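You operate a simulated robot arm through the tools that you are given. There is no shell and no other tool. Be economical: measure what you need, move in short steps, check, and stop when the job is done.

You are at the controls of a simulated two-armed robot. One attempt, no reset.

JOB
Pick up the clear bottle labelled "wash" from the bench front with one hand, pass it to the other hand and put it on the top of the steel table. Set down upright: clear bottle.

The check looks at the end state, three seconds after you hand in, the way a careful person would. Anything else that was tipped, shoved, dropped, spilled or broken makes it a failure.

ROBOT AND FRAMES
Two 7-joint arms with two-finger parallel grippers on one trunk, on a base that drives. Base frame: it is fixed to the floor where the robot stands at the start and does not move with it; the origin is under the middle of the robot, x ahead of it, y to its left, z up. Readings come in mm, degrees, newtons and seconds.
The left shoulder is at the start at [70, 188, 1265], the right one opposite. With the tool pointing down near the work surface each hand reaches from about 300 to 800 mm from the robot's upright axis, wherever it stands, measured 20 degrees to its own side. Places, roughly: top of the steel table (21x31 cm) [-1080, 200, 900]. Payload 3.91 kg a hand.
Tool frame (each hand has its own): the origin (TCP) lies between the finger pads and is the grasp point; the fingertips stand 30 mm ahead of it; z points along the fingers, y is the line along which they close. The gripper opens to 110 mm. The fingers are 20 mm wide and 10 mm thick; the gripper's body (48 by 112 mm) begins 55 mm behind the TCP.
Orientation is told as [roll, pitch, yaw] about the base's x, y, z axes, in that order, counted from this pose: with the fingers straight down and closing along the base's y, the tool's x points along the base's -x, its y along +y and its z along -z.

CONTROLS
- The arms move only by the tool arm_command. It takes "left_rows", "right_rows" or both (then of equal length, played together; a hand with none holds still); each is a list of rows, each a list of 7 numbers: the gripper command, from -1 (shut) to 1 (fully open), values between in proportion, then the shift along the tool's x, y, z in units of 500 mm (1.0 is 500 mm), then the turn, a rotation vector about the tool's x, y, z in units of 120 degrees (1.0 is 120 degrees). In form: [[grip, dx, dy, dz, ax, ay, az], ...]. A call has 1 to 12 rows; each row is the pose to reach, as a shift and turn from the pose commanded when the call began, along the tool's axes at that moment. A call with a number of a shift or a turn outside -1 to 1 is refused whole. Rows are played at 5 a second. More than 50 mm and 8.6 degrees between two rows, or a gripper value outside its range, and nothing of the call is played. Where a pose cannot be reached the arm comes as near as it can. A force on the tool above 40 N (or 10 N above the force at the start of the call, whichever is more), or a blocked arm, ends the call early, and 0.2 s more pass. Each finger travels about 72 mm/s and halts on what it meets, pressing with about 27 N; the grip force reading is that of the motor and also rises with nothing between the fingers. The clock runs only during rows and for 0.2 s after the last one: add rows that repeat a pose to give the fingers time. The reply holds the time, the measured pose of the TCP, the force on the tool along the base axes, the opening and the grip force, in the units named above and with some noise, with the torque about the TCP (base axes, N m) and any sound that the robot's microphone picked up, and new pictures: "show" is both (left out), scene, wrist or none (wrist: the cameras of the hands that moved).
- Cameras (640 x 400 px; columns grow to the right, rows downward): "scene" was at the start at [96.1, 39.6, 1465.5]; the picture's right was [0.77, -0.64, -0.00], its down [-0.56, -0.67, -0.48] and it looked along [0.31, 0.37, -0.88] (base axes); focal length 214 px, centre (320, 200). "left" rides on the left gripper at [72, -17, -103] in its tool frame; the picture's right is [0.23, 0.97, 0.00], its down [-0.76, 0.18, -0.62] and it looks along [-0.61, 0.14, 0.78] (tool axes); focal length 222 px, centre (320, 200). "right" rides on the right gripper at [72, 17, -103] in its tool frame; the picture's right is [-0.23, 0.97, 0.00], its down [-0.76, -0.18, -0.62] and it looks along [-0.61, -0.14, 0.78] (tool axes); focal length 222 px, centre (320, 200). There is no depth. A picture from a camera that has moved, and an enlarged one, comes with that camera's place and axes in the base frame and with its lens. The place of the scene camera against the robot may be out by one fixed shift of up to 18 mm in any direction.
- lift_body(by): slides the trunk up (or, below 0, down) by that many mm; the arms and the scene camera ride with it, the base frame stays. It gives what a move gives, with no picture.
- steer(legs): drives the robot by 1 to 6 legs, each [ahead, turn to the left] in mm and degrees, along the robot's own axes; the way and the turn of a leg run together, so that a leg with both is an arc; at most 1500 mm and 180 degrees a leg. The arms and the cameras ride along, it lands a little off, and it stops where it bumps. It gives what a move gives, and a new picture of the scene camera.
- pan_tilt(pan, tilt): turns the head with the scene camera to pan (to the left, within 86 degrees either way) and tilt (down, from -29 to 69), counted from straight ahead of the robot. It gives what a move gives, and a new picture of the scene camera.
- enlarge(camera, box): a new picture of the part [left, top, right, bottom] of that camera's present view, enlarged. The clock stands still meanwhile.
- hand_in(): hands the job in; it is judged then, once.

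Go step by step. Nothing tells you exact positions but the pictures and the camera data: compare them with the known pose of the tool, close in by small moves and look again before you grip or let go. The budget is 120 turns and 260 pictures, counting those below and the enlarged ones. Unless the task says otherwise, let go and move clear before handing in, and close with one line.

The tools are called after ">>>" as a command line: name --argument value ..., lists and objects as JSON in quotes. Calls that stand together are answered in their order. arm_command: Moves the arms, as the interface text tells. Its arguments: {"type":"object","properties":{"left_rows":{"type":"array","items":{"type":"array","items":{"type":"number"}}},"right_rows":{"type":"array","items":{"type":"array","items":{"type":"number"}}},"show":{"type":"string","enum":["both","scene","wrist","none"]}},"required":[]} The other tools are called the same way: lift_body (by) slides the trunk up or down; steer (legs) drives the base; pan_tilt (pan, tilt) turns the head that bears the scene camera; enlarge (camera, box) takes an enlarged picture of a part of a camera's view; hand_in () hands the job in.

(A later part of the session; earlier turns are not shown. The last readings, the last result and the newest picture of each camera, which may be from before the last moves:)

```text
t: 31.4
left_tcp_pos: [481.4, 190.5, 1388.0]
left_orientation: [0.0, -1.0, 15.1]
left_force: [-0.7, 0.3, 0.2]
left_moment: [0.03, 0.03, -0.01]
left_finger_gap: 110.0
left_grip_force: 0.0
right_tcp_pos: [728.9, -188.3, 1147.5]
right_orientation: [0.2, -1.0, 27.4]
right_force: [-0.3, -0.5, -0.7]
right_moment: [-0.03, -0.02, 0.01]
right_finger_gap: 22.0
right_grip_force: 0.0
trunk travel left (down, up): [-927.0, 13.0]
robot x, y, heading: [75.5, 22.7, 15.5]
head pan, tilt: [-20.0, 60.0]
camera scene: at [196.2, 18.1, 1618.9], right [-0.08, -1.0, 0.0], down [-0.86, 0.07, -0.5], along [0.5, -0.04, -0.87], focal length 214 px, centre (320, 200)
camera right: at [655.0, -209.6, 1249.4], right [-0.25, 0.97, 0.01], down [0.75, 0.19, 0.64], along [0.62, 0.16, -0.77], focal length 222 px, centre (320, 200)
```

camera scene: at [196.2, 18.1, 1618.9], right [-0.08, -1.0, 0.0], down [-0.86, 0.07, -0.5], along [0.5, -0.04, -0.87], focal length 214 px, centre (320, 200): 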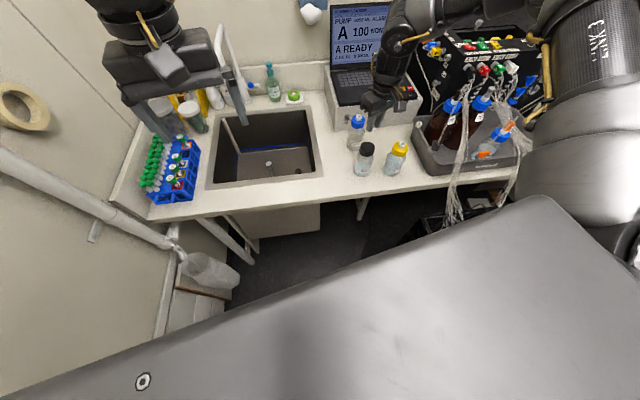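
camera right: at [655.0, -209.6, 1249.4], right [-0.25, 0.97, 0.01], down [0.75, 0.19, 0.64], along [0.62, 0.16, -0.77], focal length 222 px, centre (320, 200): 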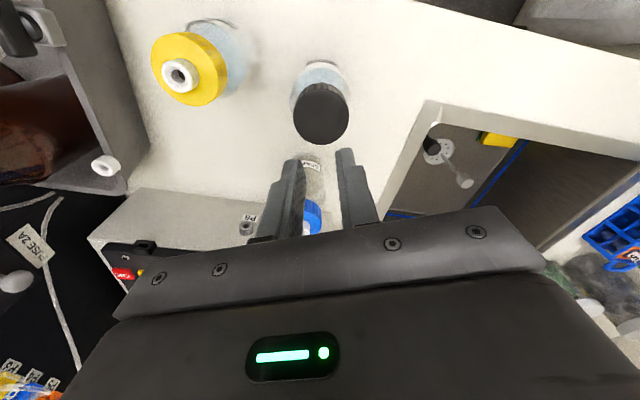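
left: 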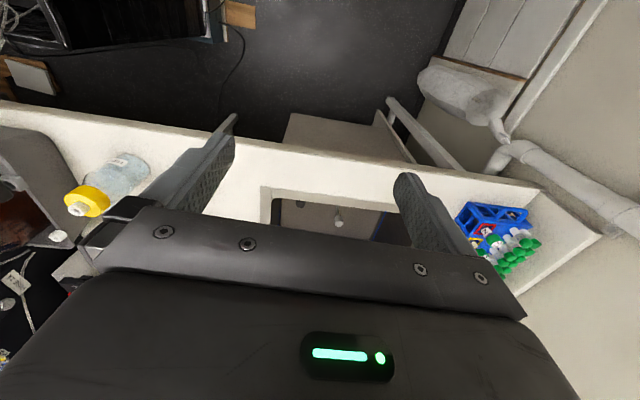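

The cap slipped out of the fingers, but the bottle still stands upright in place. I'll grip the glass body below the shoulder instead: open fully, go down to TCP z≈990 with the palm just above the cap.

>>> arm_command --right_rows '[[0.2, 0.007, 0, 0, 0, 0, 0], [1, 0.007, 0, 0, 0, 0, 0], [1, 0.007, 0, 0, 0, 0, 0], [1, 0.007, 0, 0, 0, 0, 0]]' --show "none"

>>> lift_body --by -120

>>> arm_command --right_rows '[[1, 0, 0, 0, 0, 0, 0], [1, 0, 0, 0, 0, 0, 0]]' --show "both"

>>> enlarge --camera "scene" --box '[320, 80, 420, 180]'

```text
t: 32.4
left_tcp_pos: [481.2, 191.0, 1388.6]
left_orientation: [0.0, -0.8, 15.3]
left_force: [0.3, -0.3, 1.0]
left_moment: [-0.01, -0.01, 0.04]
left_finger_gap: 109.8
left_grip_force: 0.1
right_tcp_pos: [724.8, -189.2, 1148.2]
right_orientation: [0.2, -1.1, 27.5]
right_force: [-0.1, 0.1, 0.0]
right_moment: [0.04, 0.01, -0.01]
right_finger_gap: 109.9
right_grip_force: 0.1
trunk travel left (down, up): [-927.0, 13.0]
robot x, y, heading: [74.0, 18.8, 15.1]
head pan, tilt: [-20.0, 60.0]
```

```text
t: 33.9
left_tcp_pos: [481.1, 190.0, 1267.8]
left_orientation: [0.0, -0.8, 15.3]
left_force: [-0.1, -0.1, 0.5]
left_moment: [0.01, 0.03, -0.02]
left_finger_gap: 109.7
left_grip_force: 0.1
right_tcp_pos: [723.8, -190.0, 1028.0]
right_orientation: [0.1, -1.1, 27.4]
right_force: [0.3, 0.5, -0.1]
right_moment: [0.01, 0.0, 0.03]
right_finger_gap: 110.2
right_grip_force: 0.0
trunk travel left (down, up): [-807.0, 133.0]
robot x, y, heading: [76.5, 22.7, 15.3]
head pan, tilt: [-20.0, 60.0]
```

```text
t: 34.5
left_tcp_pos: [481.4, 190.6, 1267.4]
left_orientation: [-0.1, -0.9, 15.1]
left_force: [0.2, -0.4, 0.5]
left_moment: [0.02, -0.02, 0.01]
left_finger_gap: 110.2
left_grip_force: 0.0
right_tcp_pos: [725.3, -189.4, 1027.5]
right_orientation: [0.0, -1.2, 27.4]
right_force: [-0.4, 0.4, 0.3]
right_moment: [-0.03, 0.02, -0.03]
right_finger_gap: 110.2
right_grip_force: 0.1
trunk travel left (down, up): [-807.0, 133.0]
robot x, y, heading: [78.1, 19.6, 15.1]
head pan, tilt: [-20.0, 60.0]
camera scene: at [195.7, 18.2, 1498.9], right [-0.08, -1.0, 0.0], down [-0.86, 0.07, -0.5], along [0.5, -0.04, -0.87], focal length 214 px, centre (320, 200)
camera right: at [650.9, -210.5, 1129.2], right [-0.25, 0.97, 0.01], down [0.75, 0.19, 0.64], along [0.62, 0.16, -0.77], focal length 222 px, centre (320, 200)
```

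scene: 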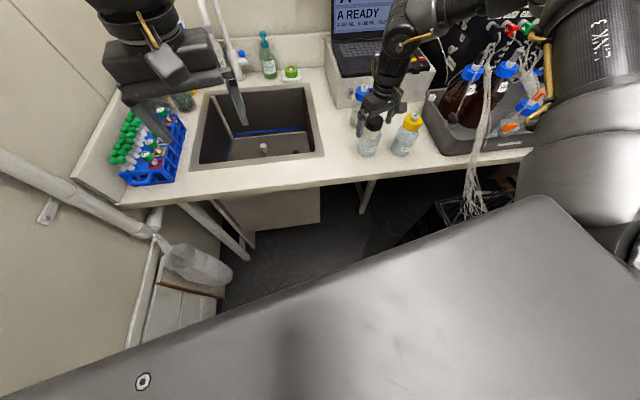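
right: 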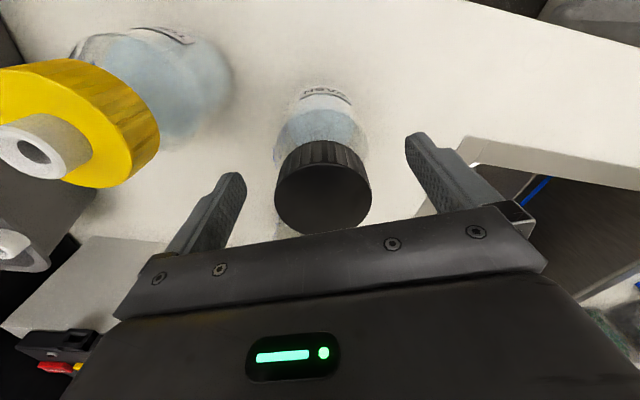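

```text
4.00 times, centred on (370, 130) of scene
camera zoom: at [195.7, 18.2, 1498.9], right [-0.08, -1.0, 0.0], down [-0.86, 0.07, -0.5], along [0.5, -0.04, -0.87], focal length 858 px, centre (120, 480)
```

zoom: 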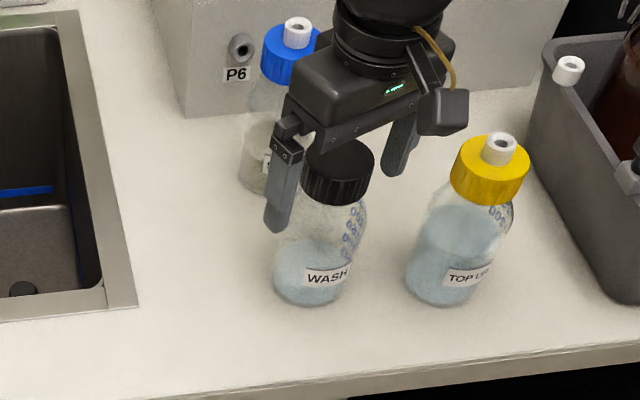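

Centred. I'll go down 36 mm more.

>>> lift_body --by -36

>>> arm_command --right_rows '[[1, 0, 0, 0, 0, 0, 0], [1, 0, 0, 0, 0, 0, 0]]' --show "wrist"

>>> enlarge --camera "scene" --box '[320, 60, 420, 160]'

```text
t: 35.3
left_tcp_pos: [482.0, 190.2, 1232.9]
left_orientation: [0.0, -0.9, 15.2]
left_force: [-0.5, -0.5, -0.8]
left_moment: [0.0, -0.01, 0.01]
left_finger_gap: 109.9
left_grip_force: 0.1
right_tcp_pos: [725.7, -188.5, 991.5]
right_orientation: [0.1, -1.0, 27.4]
right_force: [0.7, 0.2, 0.1]
right_moment: [0.0, -0.01, 0.01]
right_finger_gap: 109.9
right_grip_force: 0.1
trunk travel left (down, up): [-771.0, 169.0]
robot x, y, heading: [77.3, 19.4, 15.3]
head pan, tilt: [-20.0, 60.0]
```

```text
t: 35.9
left_tcp_pos: [481.6, 191.0, 1232.7]
left_orientation: [0.0, -0.9, 15.2]
left_force: [-1.0, 0.3, -0.3]
left_moment: [0.02, 0.0, 0.05]
left_finger_gap: 109.9
left_grip_force: 0.1
right_tcp_pos: [724.1, -189.3, 991.5]
right_orientation: [0.1, -1.1, 27.4]
right_force: [0.2, -0.2, -0.2]
right_moment: [0.04, 0.0, 0.0]
right_finger_gap: 110.2
right_grip_force: 0.2
trunk travel left (down, up): [-771.0, 169.0]
robot x, y, heading: [76.6, 20.9, 15.2]
head pan, tilt: [-20.0, 60.0]
camera right: at [650.8, -210.5, 1093.3], right [-0.25, 0.97, 0.01], down [0.75, 0.19, 0.64], along [0.62, 0.16, -0.77], focal length 222 px, centre (320, 200)
```

right: 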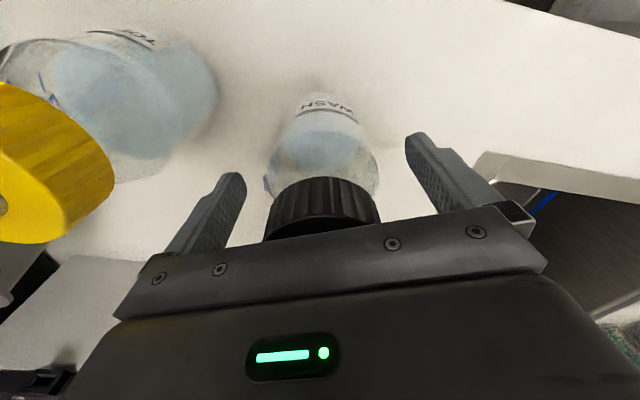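

```text
4.00 times, centred on (370, 110) of scene
camera zoom: at [195.5, 18.2, 1463.0], right [-0.08, -1.0, 0.0], down [-0.86, 0.07, -0.5], along [0.5, -0.04, -0.87], focal length 858 px, centre (120, 560)
```

zoom: 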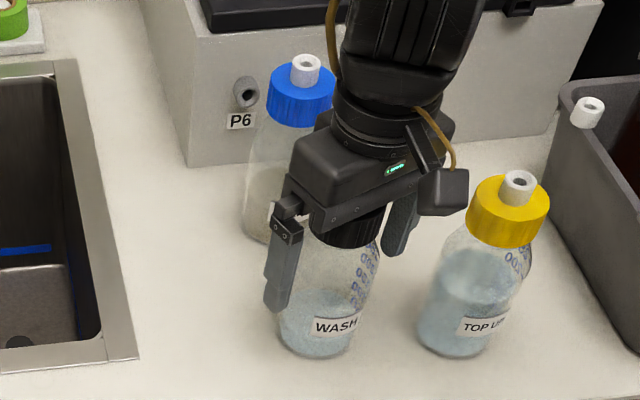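

The fingers straddle the body. I'll lower 7 mm more, then close.

>>> lift_body --by -7

>>> arm_command --right_rows '[[0.6, 0, 0, 0, 0, 0, 0], [0.2, 0, 0, 0, 0, 0, 0], [-0.3, 0, 0, 0, 0, 0, 0], [-0.6, 0, 0, 0, 0, 0, 0], [-1, 0, 0, 0, 0, 0, 0], [-1, 0, 0, 0, 0, 0, 0]]' --show "wrist"

```text
t: 36.5
left_tcp_pos: [481.1, 190.1, 1226.6]
left_orientation: [0.0, -0.9, 15.2]
left_force: [-0.6, 1.1, 0.4]
left_moment: [0.02, -0.04, 0.01]
left_finger_gap: 109.8
left_grip_force: 0.1
right_tcp_pos: [725.2, -190.0, 983.2]
right_orientation: [0.2, -1.2, 27.4]
right_force: [-0.3, 0.5, -0.2]
right_moment: [0.02, -0.03, -0.01]
right_finger_gap: 110.1
right_grip_force: 0.1
trunk travel left (down, up): [-764.0, 176.0]
robot x, y, heading: [76.4, 15.8, 15.5]
head pan, tilt: [-20.0, 60.0]
```

```text
t: 37.9
left_tcp_pos: [481.0, 191.1, 1225.2]
left_orientation: [0.0, -0.9, 15.3]
left_force: [-0.1, -0.1, -1.0]
left_moment: [0.0, -0.01, 0.01]
left_finger_gap: 110.1
left_grip_force: 0.0
right_tcp_pos: [724.2, -190.9, 985.1]
right_orientation: [0.1, -1.1, 27.5]
right_force: [0.6, 0.9, -1.0]
right_moment: [-0.01, -0.06, -0.03]
right_finger_gap: 70.7
right_grip_force: 27.3
trunk travel left (down, up): [-764.0, 176.0]
robot x, y, heading: [76.6, 22.2, 15.4]
head pan, tilt: [-20.0, 60.0]
camera right: at [651.1, -210.3, 1086.2], right [-0.25, 0.97, 0.01], down [0.75, 0.19, 0.64], along [0.62, 0.16, -0.77], focal length 222 px, centre (320, 200)
```

right: 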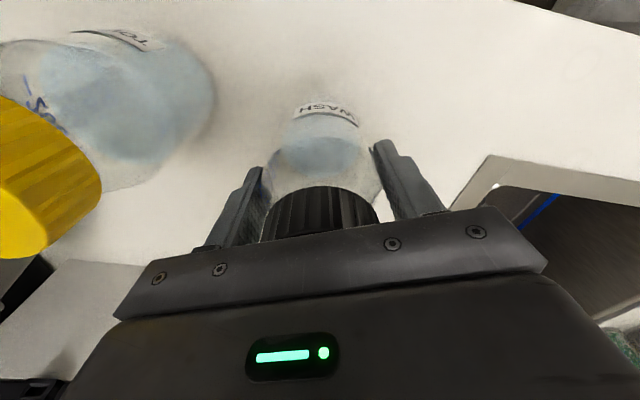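

The body is gripped at 70.7 mm. I'll test with a gentle 10 mm lift and check for weight.

>>> lift_body --by 10

>>> arm_command --right_rows '[[-1, 0, 0, 0, 0, 0, 0], [-1, 0, 0, 0, 0, 0, 0], [-1, 0, 0, 0, 0, 0, 0]]' --show "wrist"

```text
t: 38.4
left_tcp_pos: [482.6, 190.7, 1235.3]
left_orientation: [0.0, -0.8, 15.1]
left_force: [-0.3, -0.1, -0.7]
left_moment: [0.01, 0.0, 0.04]
left_finger_gap: 110.2
left_grip_force: 0.1
right_tcp_pos: [724.2, -190.4, 994.2]
right_orientation: [0.1, -1.1, 27.4]
right_force: [0.3, -0.3, -2.7]
right_moment: [-0.02, 0.0, -0.01]
right_finger_gap: 70.4
right_grip_force: 27.2
trunk travel left (down, up): [-774.0, 166.0]
robot x, y, heading: [77.7, 19.1, 15.3]
head pan, tilt: [-20.0, 60.0]
```

```text
t: 39.2
left_tcp_pos: [481.5, 190.9, 1235.0]
left_orientation: [0.0, -0.8, 15.3]
left_force: [-0.2, 0.6, -0.5]
left_moment: [-0.03, -0.01, 0.01]
left_finger_gap: 110.0
left_grip_force: 0.1
right_tcp_pos: [725.3, -190.0, 994.5]
right_orientation: [0.1, -1.1, 27.5]
right_force: [0.2, 0.1, -3.5]
right_moment: [0.02, 0.02, 0.03]
right_finger_gap: 70.7
right_grip_force: 26.5
trunk travel left (down, up): [-774.0, 166.0]
robot x, y, heading: [75.2, 26.4, 15.4]
head pan, tilt: [-20.0, 60.0]
camera right: at [651.5, -210.6, 1095.8], right [-0.25, 0.97, 0.01], down [0.75, 0.19, 0.64], along [0.62, 0.16, -0.77], focal length 222 px, centre (320, 200)
```

right: 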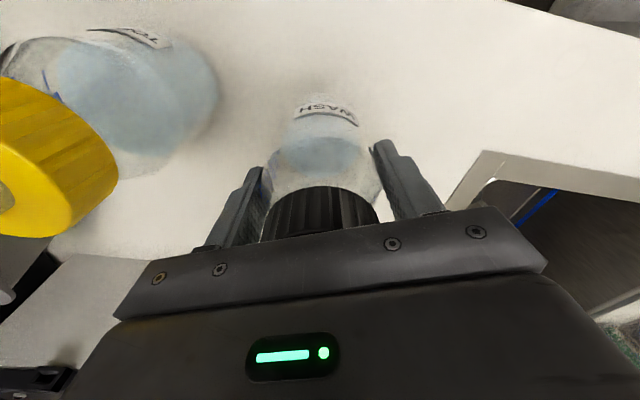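

It holds, with about 3.3 N of weight. I'll lift in moderate steps.

>>> lift_body --by 60

>>> lift_body --by 80

>>> pan_tilt --pan -20 --tilt 45

```text
t: 40.2
left_tcp_pos: [482.0, 190.7, 1295.6]
left_orientation: [-0.1, -0.9, 15.2]
left_force: [0.5, 0.1, 0.2]
left_moment: [0.04, -0.01, 0.0]
left_finger_gap: 110.0
left_grip_force: 0.1
right_tcp_pos: [724.0, -188.9, 1052.7]
right_orientation: [0.2, -1.1, 27.3]
right_force: [1.0, 0.2, -3.2]
right_moment: [-0.01, 0.02, -0.02]
right_finger_gap: 70.5
right_grip_force: 26.5
trunk travel left (down, up): [-834.0, 106.0]
robot x, y, heading: [75.1, 18.5, 15.3]
head pan, tilt: [-20.0, 60.0]
```

```text
t: 41.4
left_tcp_pos: [482.5, 190.1, 1374.9]
left_orientation: [0.1, -1.0, 15.1]
left_force: [0.1, 0.5, 0.4]
left_moment: [0.02, 0.0, -0.03]
left_finger_gap: 110.3
left_grip_force: 0.1
right_tcp_pos: [725.7, -189.9, 1133.9]
right_orientation: [0.0, -1.2, 27.4]
right_force: [-0.2, 0.5, -1.8]
right_moment: [0.01, 0.03, -0.01]
right_finger_gap: 70.7
right_grip_force: 26.6
trunk travel left (down, up): [-914.0, 26.0]
robot x, y, heading: [73.3, 20.8, 15.5]
head pan, tilt: [-20.0, 60.0]
```

```text
t: 42.2
left_tcp_pos: [482.4, 190.5, 1376.0]
left_orientation: [0.0, -1.0, 15.2]
left_force: [-0.6, -0.8, -0.5]
left_moment: [0.0, 0.03, 0.0]
left_finger_gap: 110.0
left_grip_force: 0.1
right_tcp_pos: [726.9, -190.4, 1134.4]
right_orientation: [0.1, -1.1, 27.4]
right_force: [-0.5, 0.3, -3.5]
right_moment: [0.01, 0.04, 0.0]
right_finger_gap: 70.5
right_grip_force: 27.3
trunk travel left (down, up): [-914.0, 26.0]
robot x, y, heading: [81.9, 20.6, 15.4]
head pan, tilt: [-20.0, 45.0]
camera scene: at [211.2, 16.9, 1625.3], right [-0.08, -1.0, 0.0], down [-0.71, 0.06, -0.71], along [0.7, -0.06, -0.71], focal length 214 px, centre (320, 200)
```

scene: 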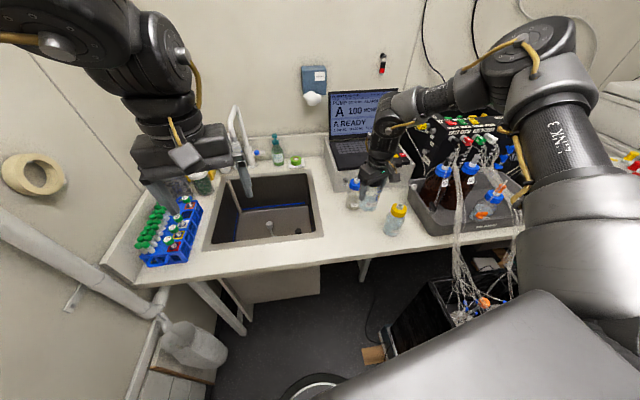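

The bottle is held cleanly. Plan: back off to the start position, bring the right hand in front, and have the left hand take the lower body from the left, fingers near horizontal. First back up 80 mm.

>>> lift_body --by 20

>>> steer --legs '[[-80, 0]]'

```text
t: 42.8
left_tcp_pos: [482.2, 190.2, 1393.7]
left_orientation: [0.1, -0.8, 15.3]
left_force: [-0.5, -0.6, 0.8]
left_moment: [-0.02, 0.0, -0.01]
left_finger_gap: 110.1
left_grip_force: 0.0
right_tcp_pos: [723.8, -188.7, 1154.2]
right_orientation: [0.1, -1.1, 27.4]
right_force: [-0.1, 0.4, -2.9]
right_moment: [-0.01, 0.03, 0.02]
right_finger_gap: 70.4
right_grip_force: 26.6
trunk travel left (down, up): [-934.0, 6.0]
robot x, y, heading: [77.3, 25.4, 15.5]
head pan, tilt: [-20.0, 45.0]
```

```text
t: 43.9
left_tcp_pos: [423.9, 175.1, 1389.9]
left_orientation: [0.0, -0.2, 15.4]
left_force: [0.6, 0.2, -0.4]
left_moment: [0.0, 0.07, -0.04]
left_finger_gap: 110.0
left_grip_force: 0.1
right_tcp_pos: [665.2, -206.5, 1147.7]
right_orientation: [0.1, -0.5, 27.5]
right_force: [1.4, 0.3, -3.6]
right_moment: [-0.04, 0.02, 0.02]
right_finger_gap: 70.5
right_grip_force: 27.6
trunk travel left (down, up): [-934.0, 6.0]
robot x, y, heading: [3.4, 3.4, 15.4]
head pan, tilt: [-20.0, 45.0]
camera scene: at [156.8, 1.5, 1644.6], right [-0.08, -1.0, 0.0], down [-0.71, 0.05, -0.7], along [0.7, -0.06, -0.72], focal length 214 px, centre (320, 200)
```

scene: 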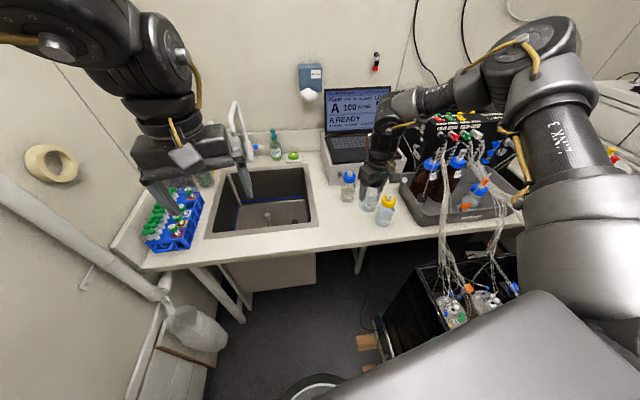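

Clear of the lean now. I'll bring the right hand with the bottle back and inward while yawing it 35°, so its fingers leave the left side open.

>>> arm_command --right_rows '[[-1, 0.035, 0.035, 0, 0, 0, -0.05], [-1, 0.07, 0.07, 0, 0, 0, -0.1], [-1, 0.105, 0.105, 0, 0, 0, -0.15], [-1, 0.14, 0.14, 0, 0, 0, -0.2], [-1, 0.165, 0.17, 0, 0, 0, -0.25], [-1, 0.187, 0.199, 0, 0, 0, -0.29], [-1, 0.187, 0.199, 0, 0, 0, -0.29]]' --show "scene"

```text
t: 45.5
left_tcp_pos: [404.8, 171.6, 1395.7]
left_orientation: [0.0, -0.9, 15.5]
left_force: [0.5, 0.4, -0.3]
left_moment: [0.01, 0.01, -0.01]
left_finger_gap: 109.9
left_grip_force: 0.0
right_tcp_pos: [520.6, -163.4, 1153.2]
right_orientation: [-0.6, -1.0, 62.4]
right_force: [-1.1, 1.0, -2.6]
right_moment: [0.0, -0.01, 0.03]
right_finger_gap: 70.5
right_grip_force: 27.0
trunk travel left (down, up): [-934.0, 6.0]
robot x, y, heading: [1.2, 0.2, 15.7]
head pan, tilt: [-20.0, 45.0]
camera scene: at [135.3, -3.9, 1645.4], right [-0.08, -1.0, 0.0], down [-0.71, 0.06, -0.71], along [0.7, -0.06, -0.71], focal length 214 px, centre (320, 200)
```

scene: 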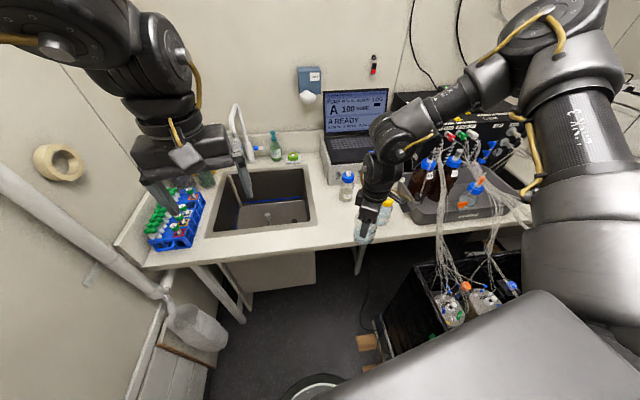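

The right hand holds the bottle in front at about [520, -164]. Now I'll prepare the left hand: lower it and yaw +90°.

>>> arm_command --left_rows '[[1, 0, 0, 0.03, 0, 0, -0.068], [1, 0, 0, 0.06, 0, 0, -0.136], [1, 0, 0, 0.09, 0, 0, -0.204], [1, 0, 0, 0.12, 0, 0, -0.272], [1, 0, 0, 0.15, 0, 0, -0.34], [1, 0, 0, 0.18, 0, 0, -0.408], [1, 0, 0, 0.21, 0, 0, -0.476], [1, 0, 0, 0.24, 0, 0, -0.544], [1, 0, 0, 0.27, 0, 0, -0.612], [1, 0, 0, 0.3, 0, 0, -0.68], [1, 0, 0, 0.3, 0, 0, -0.75]]' --show "scene"

```text
t: 47.9
left_tcp_pos: [407.3, 171.9, 1245.6]
left_orientation: [-0.8, 0.0, 105.6]
left_force: [0.3, -0.1, 0.0]
left_moment: [-0.03, 0.02, 0.01]
left_finger_gap: 110.1
left_grip_force: 0.0
right_tcp_pos: [520.3, -163.4, 1155.2]
right_orientation: [-0.7, -1.0, 62.4]
right_force: [0.1, -0.1, -1.7]
right_moment: [-0.02, 0.04, 0.02]
right_finger_gap: 70.5
right_grip_force: 27.1
trunk travel left (down, up): [-934.0, 6.0]
robot x, y, heading: [5.3, 2.2, 15.7]
head pan, tilt: [-20.0, 45.0]
camera scene: at [135.8, -3.4, 1645.3], right [-0.08, -1.0, 0.0], down [-0.71, 0.06, -0.71], along [0.7, -0.06, -0.71], focal length 214 px, centre (320, 200)
```

scene: 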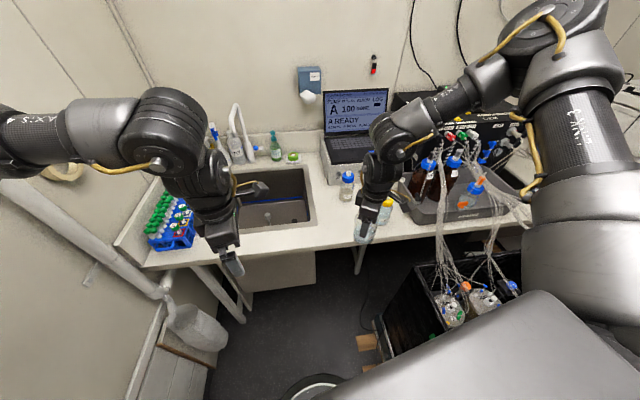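

Yaw reached. Next I'll tilt the left fingers toward the right (about the closing axis) by 75°.

>>> arm_command --left_rows '[[1, 0, 0, 0, 0, 0.07, 0], [1, 0, 0, 0, 0, 0.14, 0], [1, 0, 0, 0, 0, 0.21, 0], [1, 0, 0, 0, 0, 0.28, 0], [1, 0, 0, 0, 0, 0.35, 0], [1, 0, 0, 0, 0, 0.42, 0], [1, 0, 0, 0, 0, 0.49, 0], [1, 0, 0, 0, 0, 0.56, 0], [1, 0, 0, 0, 0, 0.625, 0], [1, 0, 0, 0, 0, 0.625, 0]]'

```text
t: 50.1
left_tcp_pos: [408.8, 167.0, 1245.2]
left_orientation: [-3.4, 74.9, 102.2]
left_force: [0.0, 0.6, 0.8]
left_moment: [0.0, -0.01, -0.01]
left_finger_gap: 110.0
left_grip_force: 0.1
right_tcp_pos: [522.5, -167.2, 1152.3]
right_orientation: [-0.6, -1.1, 62.3]
right_force: [0.1, -0.3, -2.6]
right_moment: [-0.04, 0.03, 0.0]
right_finger_gap: 70.7
right_grip_force: 27.0
trunk travel left (down, up): [-934.0, 6.0]
robot x, y, heading: [-0.0, 1.0, 15.6]
head pan, tilt: [-20.0, 45.0]
camera scene: at [137.0, -9.4, 1645.3], right [-0.08, -1.0, 0.0], down [-0.71, 0.06, -0.71], along [0.7, -0.05, -0.71], focal length 214 px, centre (320, 200)
camera left: at [401.7, 248.8, 1342.1], right [-0.93, -0.32, 0.2], down [-0.38, 0.73, -0.58], along [0.03, -0.61, -0.79], focal length 222 px, centre (320, 200)
```

scene: 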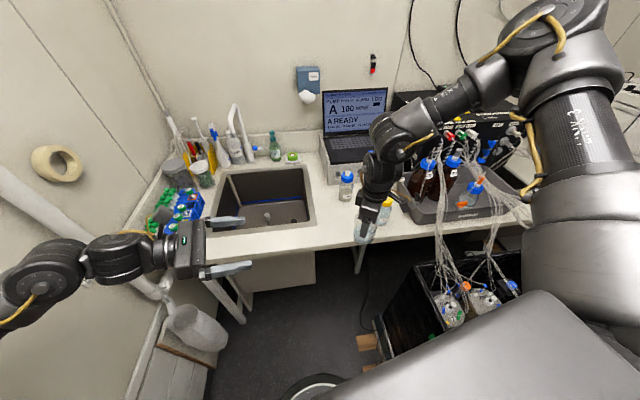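
left: 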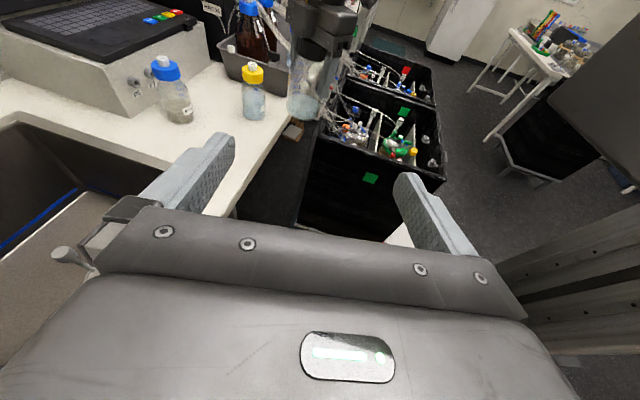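

The left hand now points at the bottle from the left, 15° below horizontal. I'll approach to a pre-grasp about 130 mm short of it, aiming at the lower body.

>>> arm_command --left_rows '[[1, -0.05, -0.018, 0.06, 0, 0, 0], [1, -0.101, -0.037, 0.13, 0, 0, 0], [1, -0.101, -0.037, 0.22, 0, 0, 0], [1, -0.101, -0.037, 0.31, 0, 0, 0], [1, -0.101, -0.037, 0.4, 0, 0, 0], [1, -0.101, -0.037, 0.48, 0, 0, 0], [1, -0.101, -0.037, 0.48, 0, 0, 0]]'

>>> enlarge --camera "scene" --box '[280, 150, 440, 270]'

```text
t: 51.7
left_tcp_pos: [486.2, -34.1, 1134.9]
left_orientation: [-3.4, 75.0, 102.2]
left_force: [0.3, -0.6, -0.6]
left_moment: [0.03, 0.01, 0.01]
left_finger_gap: 110.1
left_grip_force: 0.0
right_tcp_pos: [520.9, -162.5, 1153.9]
right_orientation: [-0.7, -0.9, 62.4]
right_force: [-0.3, 0.1, -3.3]
right_moment: [-0.03, 0.01, -0.03]
right_finger_gap: 70.3
right_grip_force: 27.3
trunk travel left (down, up): [-934.0, 6.0]
robot x, y, heading: [0.0, 1.1, 15.4]
head pan, tilt: [-20.0, 45.0]
camera scene: at [134.9, -2.0, 1645.4], right [-0.08, -1.0, 0.0], down [-0.7, 0.05, -0.71], along [0.7, -0.06, -0.71], focal length 214 px, centre (320, 200)
camera left: at [477.5, 47.3, 1231.5], right [-0.93, -0.32, 0.2], down [-0.38, 0.72, -0.58], along [0.04, -0.61, -0.79], focal length 222 px, centre (320, 200)
```

scene: 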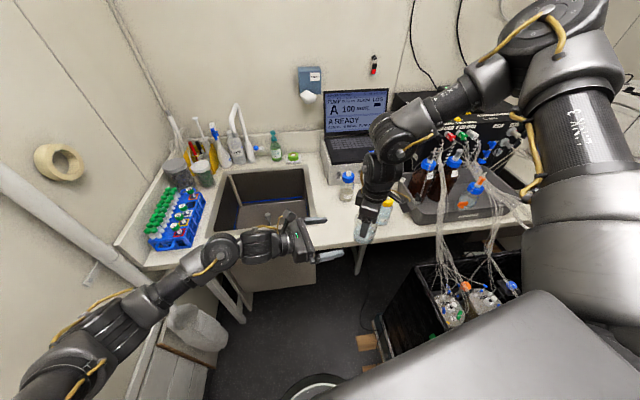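
left: 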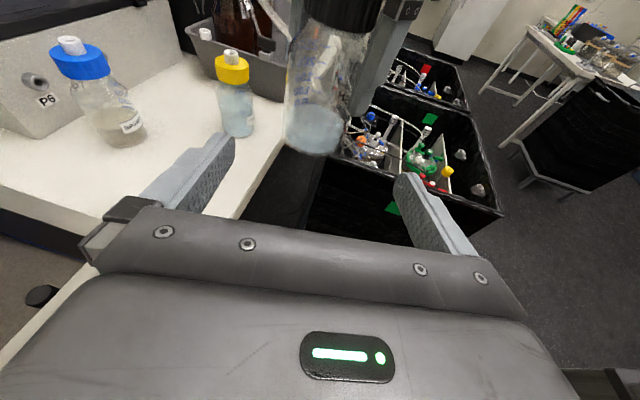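

```text
3.33 times, centred on (360, 210) of scene
camera zoom: at [134.9, -2.0, 1645.4], right [-0.08, -1.0, 0.0], down [-0.7, 0.05, -0.71], along [0.7, -0.06, -0.71], focal length 715 px, centre (187, 167)
```

zoom: 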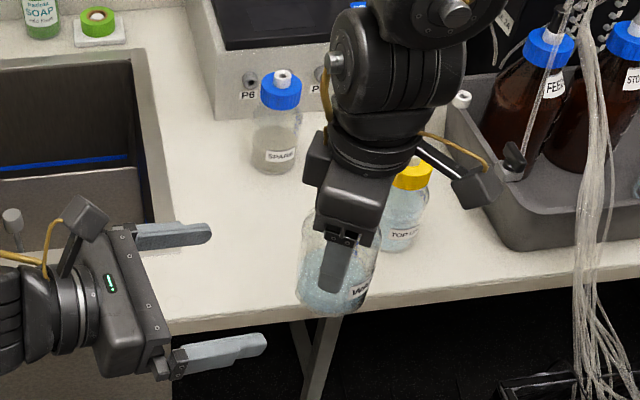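

Projected bottle position agrees with the left camera view. I'll advance most of the way and check.

>>> arm_command --left_rows '[[1, -0.009, 0.001, 0.07, 0, 0, 0], [1, -0.009, 0.001, 0.13, 0, 0, 0], [1, -0.009, 0.001, 0.19, 0, 0, 0], [1, -0.009, 0.001, 0.19, 0, 0, 0]]'

>>> enlarge --camera "scene" --box '[300, 180, 420, 270]'

```text
t: 52.7
left_tcp_pos: [508.0, -121.9, 1107.2]
left_orientation: [-3.4, 75.0, 102.2]
left_force: [0.1, 0.0, -0.3]
left_moment: [0.03, 0.02, 0.03]
left_finger_gap: 110.1
left_grip_force: 0.0
right_tcp_pos: [520.8, -163.9, 1153.4]
right_orientation: [-0.7, -1.0, 62.4]
right_force: [0.1, 0.3, -2.2]
right_moment: [0.01, 0.03, 0.01]
right_finger_gap: 70.5
right_grip_force: 27.2
trunk travel left (down, up): [-934.0, 6.0]
robot x, y, heading: [-0.0, 0.4, 15.2]
head pan, tilt: [-20.0, 45.0]
camera scene: at [135.6, -3.6, 1645.3], right [-0.08, -1.0, 0.0], down [-0.71, 0.06, -0.71], along [0.7, -0.06, -0.71], focal length 214 px, centre (320, 200)
camera left: at [501.5, -40.4, 1205.2], right [-0.93, -0.32, 0.2], down [-0.38, 0.72, -0.58], along [0.03, -0.61, -0.79], focal length 222 px, centre (320, 200)
```

scene: 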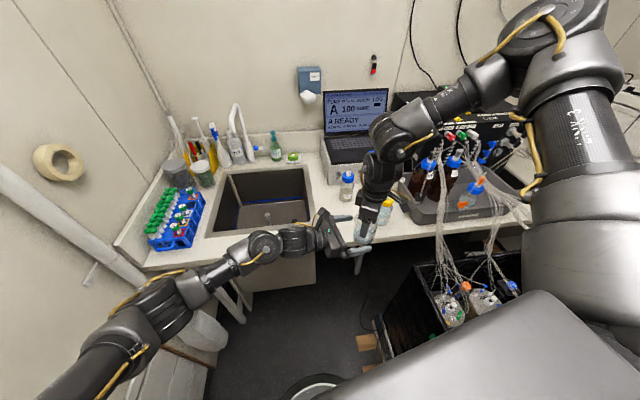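
left: 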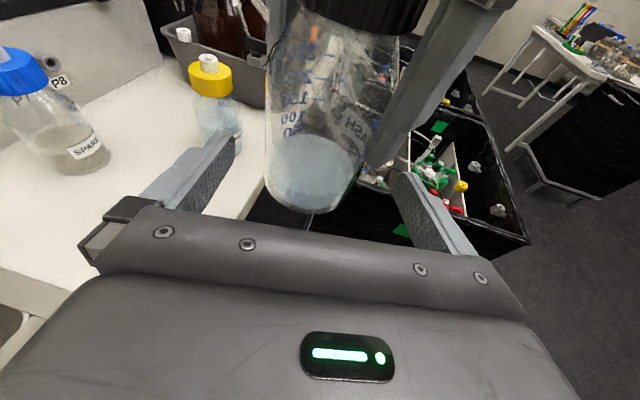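

```text
4.44 times, centred on (360, 225) of scene
camera zoom: at [135.6, -3.6, 1645.3], right [-0.08, -1.0, 0.0], down [-0.71, 0.06, -0.71], along [0.7, -0.06, -0.71], focal length 953 px, centre (142, 89)
```

zoom: 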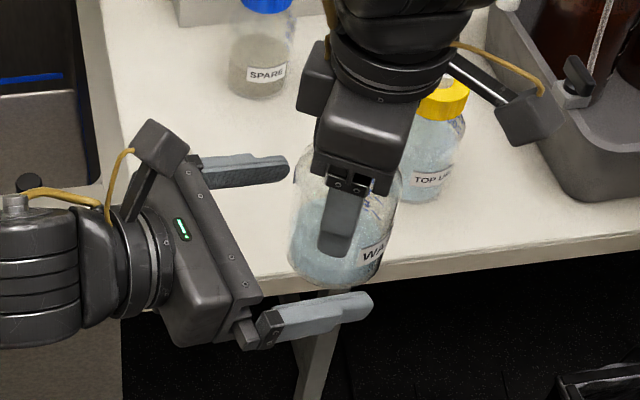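

Bottle bottom is about z≈1060, so I'll come in slightly lower at z≈1088, then close the left gripper.

>>> arm_command --left_rows '[[1, -0.014, -0.002, 0.03, 0, 0, 0], [1, -0.014, -0.002, 0.06, 0, 0, 0], [1, -0.014, -0.002, 0.093, 0, 0, 0], [1, -0.014, -0.002, 0.093, 0, 0, 0]]'

>>> enlarge --camera "scene" --box '[300, 180, 420, 270]'

```text
t: 53.7
left_tcp_pos: [523.0, -162.8, 1087.3]
left_orientation: [-3.3, 75.0, 102.2]
left_force: [0.2, 0.6, 0.5]
left_moment: [0.0, 0.0, -0.01]
left_finger_gap: 110.0
left_grip_force: 0.2
right_tcp_pos: [520.6, -164.1, 1153.4]
right_orientation: [-0.6, -1.0, 62.4]
right_force: [0.5, -0.4, -2.8]
right_moment: [-0.03, 0.03, 0.0]
right_finger_gap: 70.5
right_grip_force: 26.6
trunk travel left (down, up): [-934.0, 6.0]
robot x, y, heading: [0.3, -3.9, 15.4]
head pan, tilt: [-20.0, 45.0]
camera scene: at [135.5, -3.5, 1645.4], right [-0.08, -1.0, 0.0], down [-0.71, 0.06, -0.71], along [0.7, -0.06, -0.71], focal length 214 px, centre (320, 200)
camera left: at [515.8, -80.3, 1184.3], right [-0.93, -0.32, 0.2], down [-0.38, 0.73, -0.58], along [0.03, -0.61, -0.79], focal length 222 px, centre (320, 200)
```

scene: 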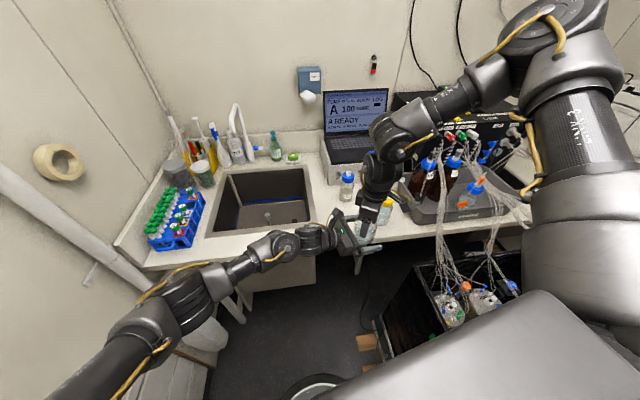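
left: 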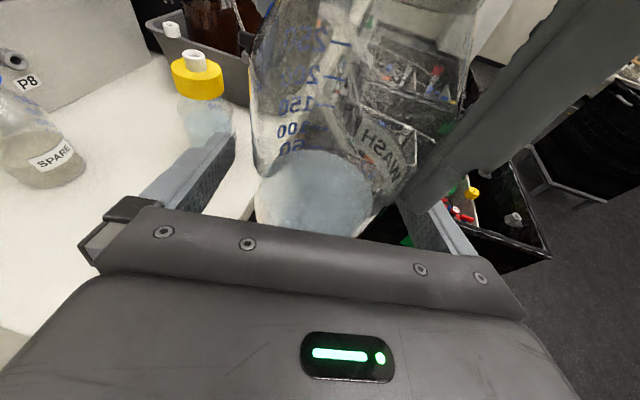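

```text
4.44 times, centred on (360, 225) of scene
camera zoom: at [135.5, -3.5, 1645.4], right [-0.08, -1.0, 0.0], down [-0.71, 0.06, -0.71], along [0.7, -0.06, -0.71], focal length 953 px, centre (142, 89)
```

zoom: 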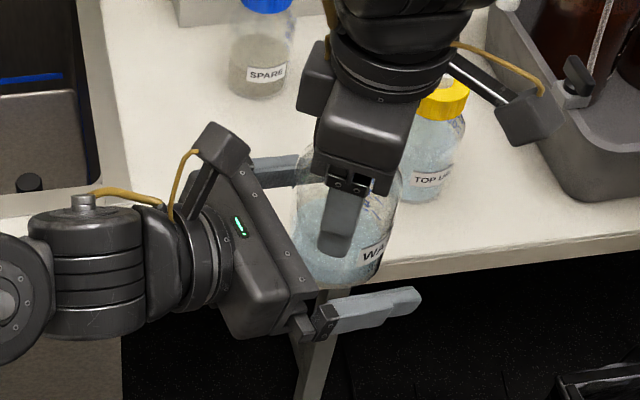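

In position and symmetric, with no contact. I'll close the left gripper.

>>> arm_command --left_rows '[[0.6, 0, 0, 0, 0, 0, 0], [0.3, 0, 0, 0, 0, 0, 0], [0, 0, 0, 0, 0, 0, 0], [-0.5, 0, 0, 0, 0, 0, 0], [-1, 0, 0, 0, 0, 0, 0], [-1, 0, 0, 0, 0, 0, 0]]'

>>> enlarge --camera "scene" --box '[300, 180, 420, 270]'

```text
t: 55.1
left_tcp_pos: [522.4, -161.9, 1087.3]
left_orientation: [-3.3, 75.1, 102.4]
left_force: [6.1, -0.1, 0.6]
left_moment: [-0.15, 0.49, -0.07]
left_finger_gap: 70.1
left_grip_force: 27.1
right_tcp_pos: [520.1, -163.0, 1154.1]
right_orientation: [-0.6, -0.9, 62.5]
right_force: [-6.1, 0.0, -1.9]
right_moment: [0.19, -0.13, 0.09]
right_finger_gap: 70.5
right_grip_force: 26.6
trunk travel left (down, up): [-934.0, 6.0]
robot x, y, heading: [0.1, 3.4, 15.6]
head pan, tilt: [-20.0, 45.0]
camera scene: at [135.6, -3.6, 1645.4], right [-0.08, -1.0, 0.0], down [-0.71, 0.06, -0.71], along [0.7, -0.06, -0.71], focal length 214 px, centre (320, 200)
camera left: at [516.1, -79.9, 1184.2], right [-0.93, -0.32, 0.21], down [-0.38, 0.72, -0.58], along [0.03, -0.61, -0.79], focal length 222 px, centre (320, 200)
```

scene: 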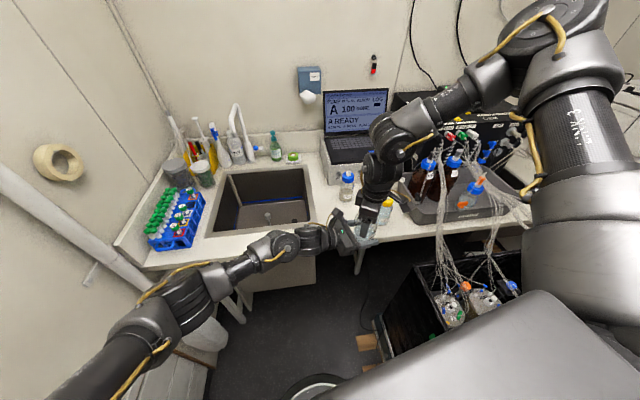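
left: 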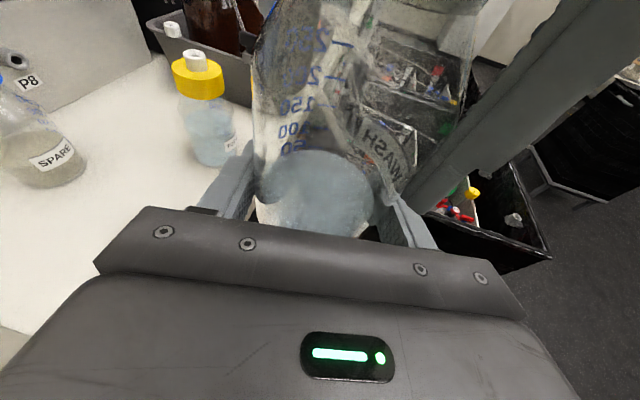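

```text
4.44 times, centred on (360, 225) of scene
camera zoom: at [135.6, -3.6, 1645.4], right [-0.08, -1.0, 0.0], down [-0.71, 0.06, -0.71], along [0.7, -0.06, -0.71], focal length 953 px, centre (142, 89)
```

zoom: 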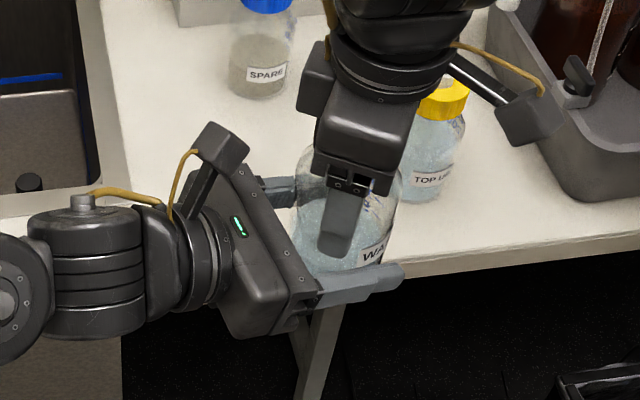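

The left hand has it (70.1 mm). I'll open the right gripper a little (to 84 mm) and raise the right hand straight up.

>>> arm_command --right_rows '[[0.3, 0, 0, 0, 0, 0, 0], [0.53, 0, 0, 0, 0, 0, 0], [0.53, 0, 0, 0, 0, 0, 0]]' --show "none"

>>> arm_command --right_rows '[[0.53, 0, 0, -0.04, 0, 0, 0], [0.53, 0, 0, -0.08, 0, 0, 0], [0.53, 0, 0, -0.12, 0, 0, 0]]'

```text
t: 55.9
left_tcp_pos: [522.1, -163.5, 1088.5]
left_orientation: [-3.2, 74.9, 102.3]
left_force: [-0.1, 0.7, 0.1]
left_moment: [-0.01, -0.01, 0.0]
left_finger_gap: 70.3
left_grip_force: 26.8
right_tcp_pos: [521.1, -163.6, 1153.7]
right_orientation: [-0.6, -0.9, 62.3]
right_force: [-0.1, 0.1, -0.2]
right_moment: [0.0, 0.0, -0.01]
right_finger_gap: 84.0
right_grip_force: 0.1
trunk travel left (down, up): [-934.0, 6.0]
robot x, y, heading: [1.3, 1.8, 15.7]
head pan, tilt: [-20.0, 45.0]
```

```text
t: 56.7
left_tcp_pos: [522.4, -161.9, 1087.8]
left_orientation: [-3.5, 75.0, 102.2]
left_force: [0.1, 0.3, -0.2]
left_moment: [0.02, -0.03, -0.01]
left_finger_gap: 70.0
left_grip_force: 27.3
right_tcp_pos: [520.0, -165.1, 1211.7]
right_orientation: [-0.6, -0.9, 62.5]
right_force: [-0.4, -0.9, 0.3]
right_moment: [0.02, 0.0, -0.02]
right_finger_gap: 84.0
right_grip_force: 0.1
trunk travel left (down, up): [-934.0, 6.0]
robot x, y, heading: [2.3, 3.6, 15.6]
head pan, tilt: [-20.0, 45.0]
camera scene: at [134.8, -3.8, 1645.4], right [-0.08, -1.0, 0.0], down [-0.7, 0.06, -0.71], along [0.7, -0.06, -0.71], focal length 214 px, centre (320, 200)
camera right: at [468.4, -224.3, 1314.0], right [-0.76, 0.65, -0.01], down [0.5, 0.59, 0.64], along [0.42, 0.48, -0.77], focal length 222 px, centre (320, 200)
```

scene: 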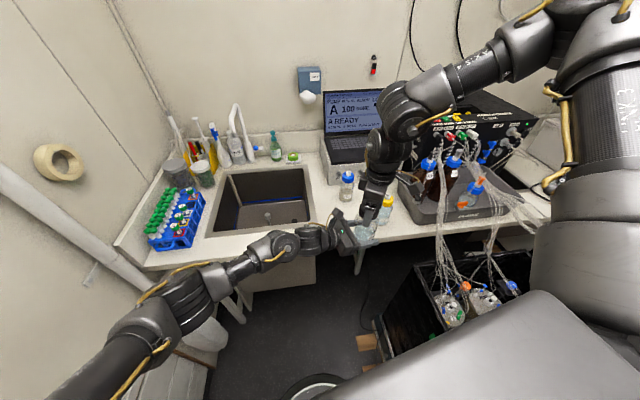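
right: 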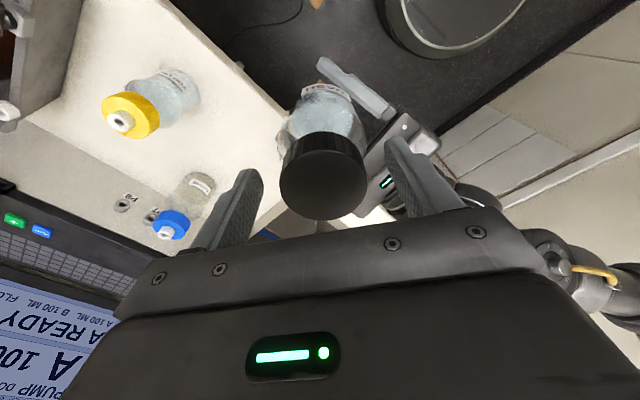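

The bottle stays in the left hand. I'll raise the right hand further clear.

>>> arm_command --right_rows '[[0.53, 0, 0, -0.05, 0, 0, 0], [0.53, 0, 0, -0.1, 0, 0, 0], [0.53, 0, 0, -0.14, 0, 0, 0], [0.53, 0, 0, -0.14, 0, 0, 0]]'

```text
t: 57.7
left_tcp_pos: [522.5, -162.1, 1086.6]
left_orientation: [-3.2, 75.1, 102.5]
left_force: [0.7, 0.7, 0.1]
left_moment: [-0.01, -0.02, 0.03]
left_finger_gap: 70.1
left_grip_force: 27.2
right_tcp_pos: [518.9, -166.4, 1282.0]
right_orientation: [-0.5, -0.9, 62.3]
right_force: [0.0, -0.4, 1.0]
right_moment: [0.02, -0.02, 0.02]
right_finger_gap: 84.1
right_grip_force: 0.0
trunk travel left (down, up): [-934.0, 6.0]
robot x, y, heading: [-2.0, 2.3, 15.6]
head pan, tilt: [-20.0, 45.0]
camera scene: at [136.1, -3.8, 1645.3], right [-0.08, -1.0, 0.0], down [-0.71, 0.06, -0.71], along [0.7, -0.06, -0.71], focal length 214 px, centre (320, 200)
camera right: at [468.1, -225.9, 1383.3], right [-0.76, 0.65, -0.01], down [0.5, 0.59, 0.64], along [0.42, 0.48, -0.77], focal length 222 px, centre (320, 200)
```

scene: 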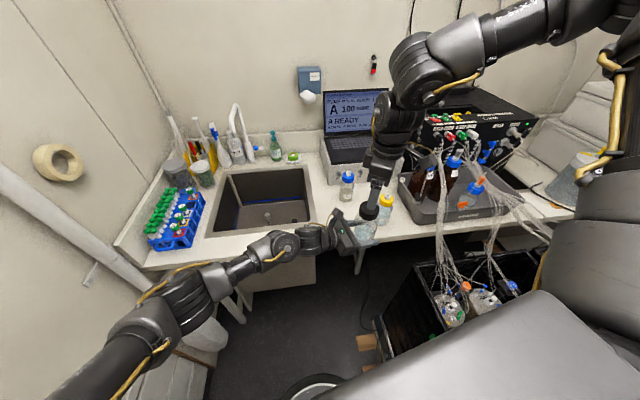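
right: 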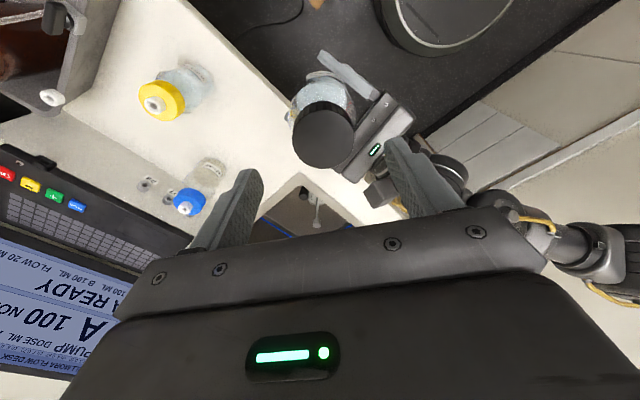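

Handover done: the left hand holds the bottle alone. I'll move the right hand up and away to the right, and draw the left hand in toward the robot.

>>> arm_command --right_rows '[[0.53, 0.06, -0.03, 0, 0, 0, 0], [0.53, 0.12, -0.06, 0, 0, 0, 0], [0.53, 0.18, -0.09, 0, 0, 0, 0], [0.53, 0.25, -0.12, 0, 0, 0, 0], [0.53, 0.316, -0.158, 0, 0, 0, 0], [0.53, 0.316, -0.158, 0, 0, 0, 0]]' --show "none"

>>> arm_command --left_rows '[[-1, 0.02, 0.02, -0.07, 0, 0, 0], [-1, 0.04, 0.04, -0.14, 0, 0, 0], [-1, 0.05, 0.06, -0.21, 0, 0, 0], [-1, 0.06, 0.06, -0.28, 0, 0, 0], [-1, 0.06, 0.06, -0.34, 0, 0, 0], [-1, 0.06, 0.06, -0.34, 0, 0, 0]]'

>>> pan_tilt --pan -80 --tilt 40

>>> pan_tilt --pan 80 --tilt 40

```text
t: 59.1
left_tcp_pos: [522.5, -161.6, 1087.2]
left_orientation: [-3.3, 75.0, 102.4]
left_force: [-0.6, -0.4, -0.4]
left_moment: [0.0, 0.03, 0.0]
left_finger_gap: 70.0
left_grip_force: 27.2
right_tcp_pos: [516.3, -342.9, 1281.8]
right_orientation: [-0.5, -1.0, 62.4]
right_force: [0.2, -0.5, 0.3]
right_moment: [-0.03, -0.02, -0.02]
right_finger_gap: 84.3
right_grip_force: 0.1
trunk travel left (down, up): [-934.0, 6.0]
robot x, y, heading: [1.7, 0.2, 15.2]
head pan, tilt: [-20.0, 45.0]
```

```text
t: 60.5
left_tcp_pos: [453.0, -17.8, 1159.2]
left_orientation: [-3.2, 74.9, 102.4]
left_force: [0.0, -1.2, -3.1]
left_moment: [0.01, 0.0, 0.0]
left_finger_gap: 70.1
left_grip_force: 26.9
right_tcp_pos: [514.8, -342.8, 1280.8]
right_orientation: [-0.7, -1.1, 62.4]
right_force: [0.0, -0.2, 0.0]
right_moment: [0.03, -0.01, 0.03]
right_finger_gap: 84.1
right_grip_force: 0.0
trunk travel left (down, up): [-934.0, 6.0]
robot x, y, heading: [0.8, 1.3, 15.6]
head pan, tilt: [-20.0, 45.0]
camera scene: at [135.7, -4.2, 1645.3], right [-0.08, -1.0, 0.0], down [-0.71, 0.06, -0.71], along [0.7, -0.06, -0.71], focal length 214 px, centre (320, 200)
camera left: at [445.2, 64.4, 1255.7], right [-0.93, -0.32, 0.21], down [-0.38, 0.73, -0.58], along [0.03, -0.61, -0.79], focal length 222 px, centre (320, 200)
```

scene: 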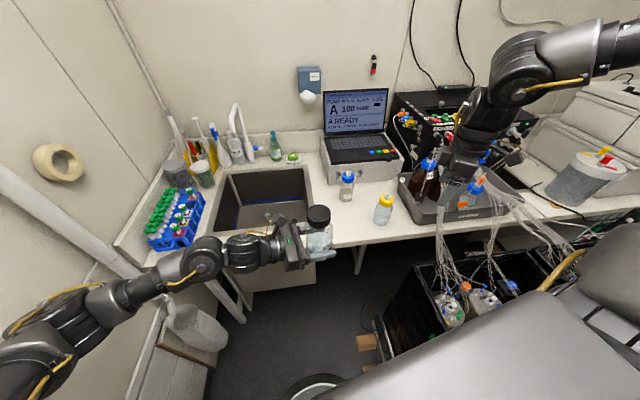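
left: 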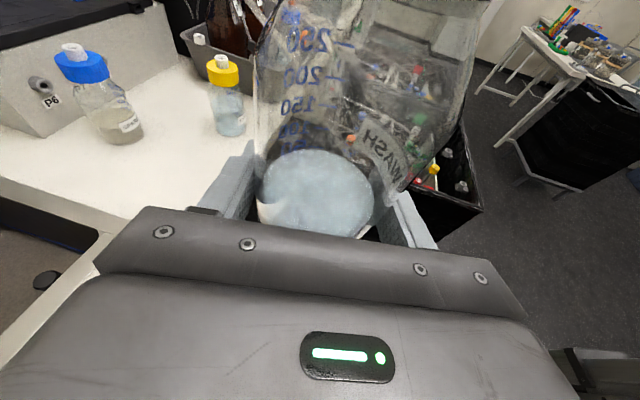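

```text
t: 61.8
left_tcp_pos: [451.2, -18.2, 1159.4]
left_orientation: [-3.3, 75.0, 102.3]
left_force: [-0.4, -0.1, -3.1]
left_moment: [-0.02, 0.0, 0.01]
left_finger_gap: 70.4
left_grip_force: 26.8
right_tcp_pos: [515.8, -342.5, 1280.9]
right_orientation: [-0.5, -1.0, 62.4]
right_force: [-0.8, 0.0, -0.4]
right_moment: [-0.03, 0.01, -0.02]
right_finger_gap: 84.2
right_grip_force: 0.0
trunk travel left (down, up): [-934.0, 6.0]
robot x, y, heading: [-0.0, 4.1, 15.5]
head pan, tilt: [-80.0, 40.0]
camera scene: at [91.2, -74.2, 1652.6], right [-0.9, -0.43, 0.0], down [-0.28, 0.58, -0.77], along [0.33, -0.69, -0.64], focal length 214 px, centre (320, 200)
```

scene: 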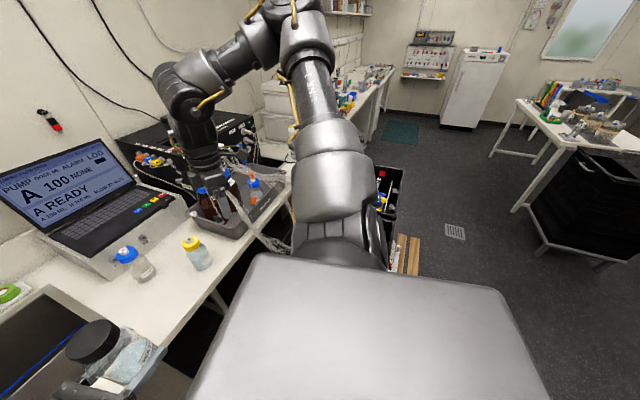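

```text
t: 64.2
left_tcp_pos: [452.5, -17.9, 1159.2]
left_orientation: [-3.2, 75.0, 102.3]
left_force: [-0.3, 0.6, -3.6]
left_moment: [0.01, 0.03, -0.02]
left_finger_gap: 69.9
left_grip_force: 27.4
right_tcp_pos: [516.2, -342.2, 1281.2]
right_orientation: [-0.5, -0.9, 62.4]
right_force: [0.9, 0.1, 0.6]
right_moment: [0.0, 0.01, 0.0]
right_finger_gap: 84.3
right_grip_force: 0.0
trunk travel left (down, up): [-934.0, 6.0]
robot x, y, heading: [-1.3, 2.0, 15.5]
head pan, tilt: [80.0, 40.0]
camera scene: at [46.3, 87.4, 1652.7], right [1.0, 0.1, 0.0], down [0.06, -0.64, -0.77], along [-0.07, 0.76, -0.64], focal length 214 px, centre (320, 200)
```

scene: 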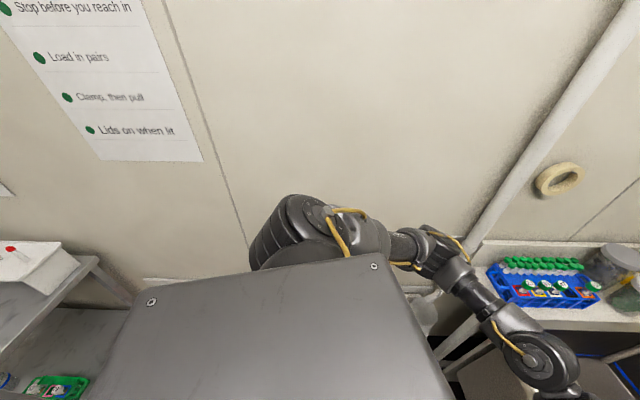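

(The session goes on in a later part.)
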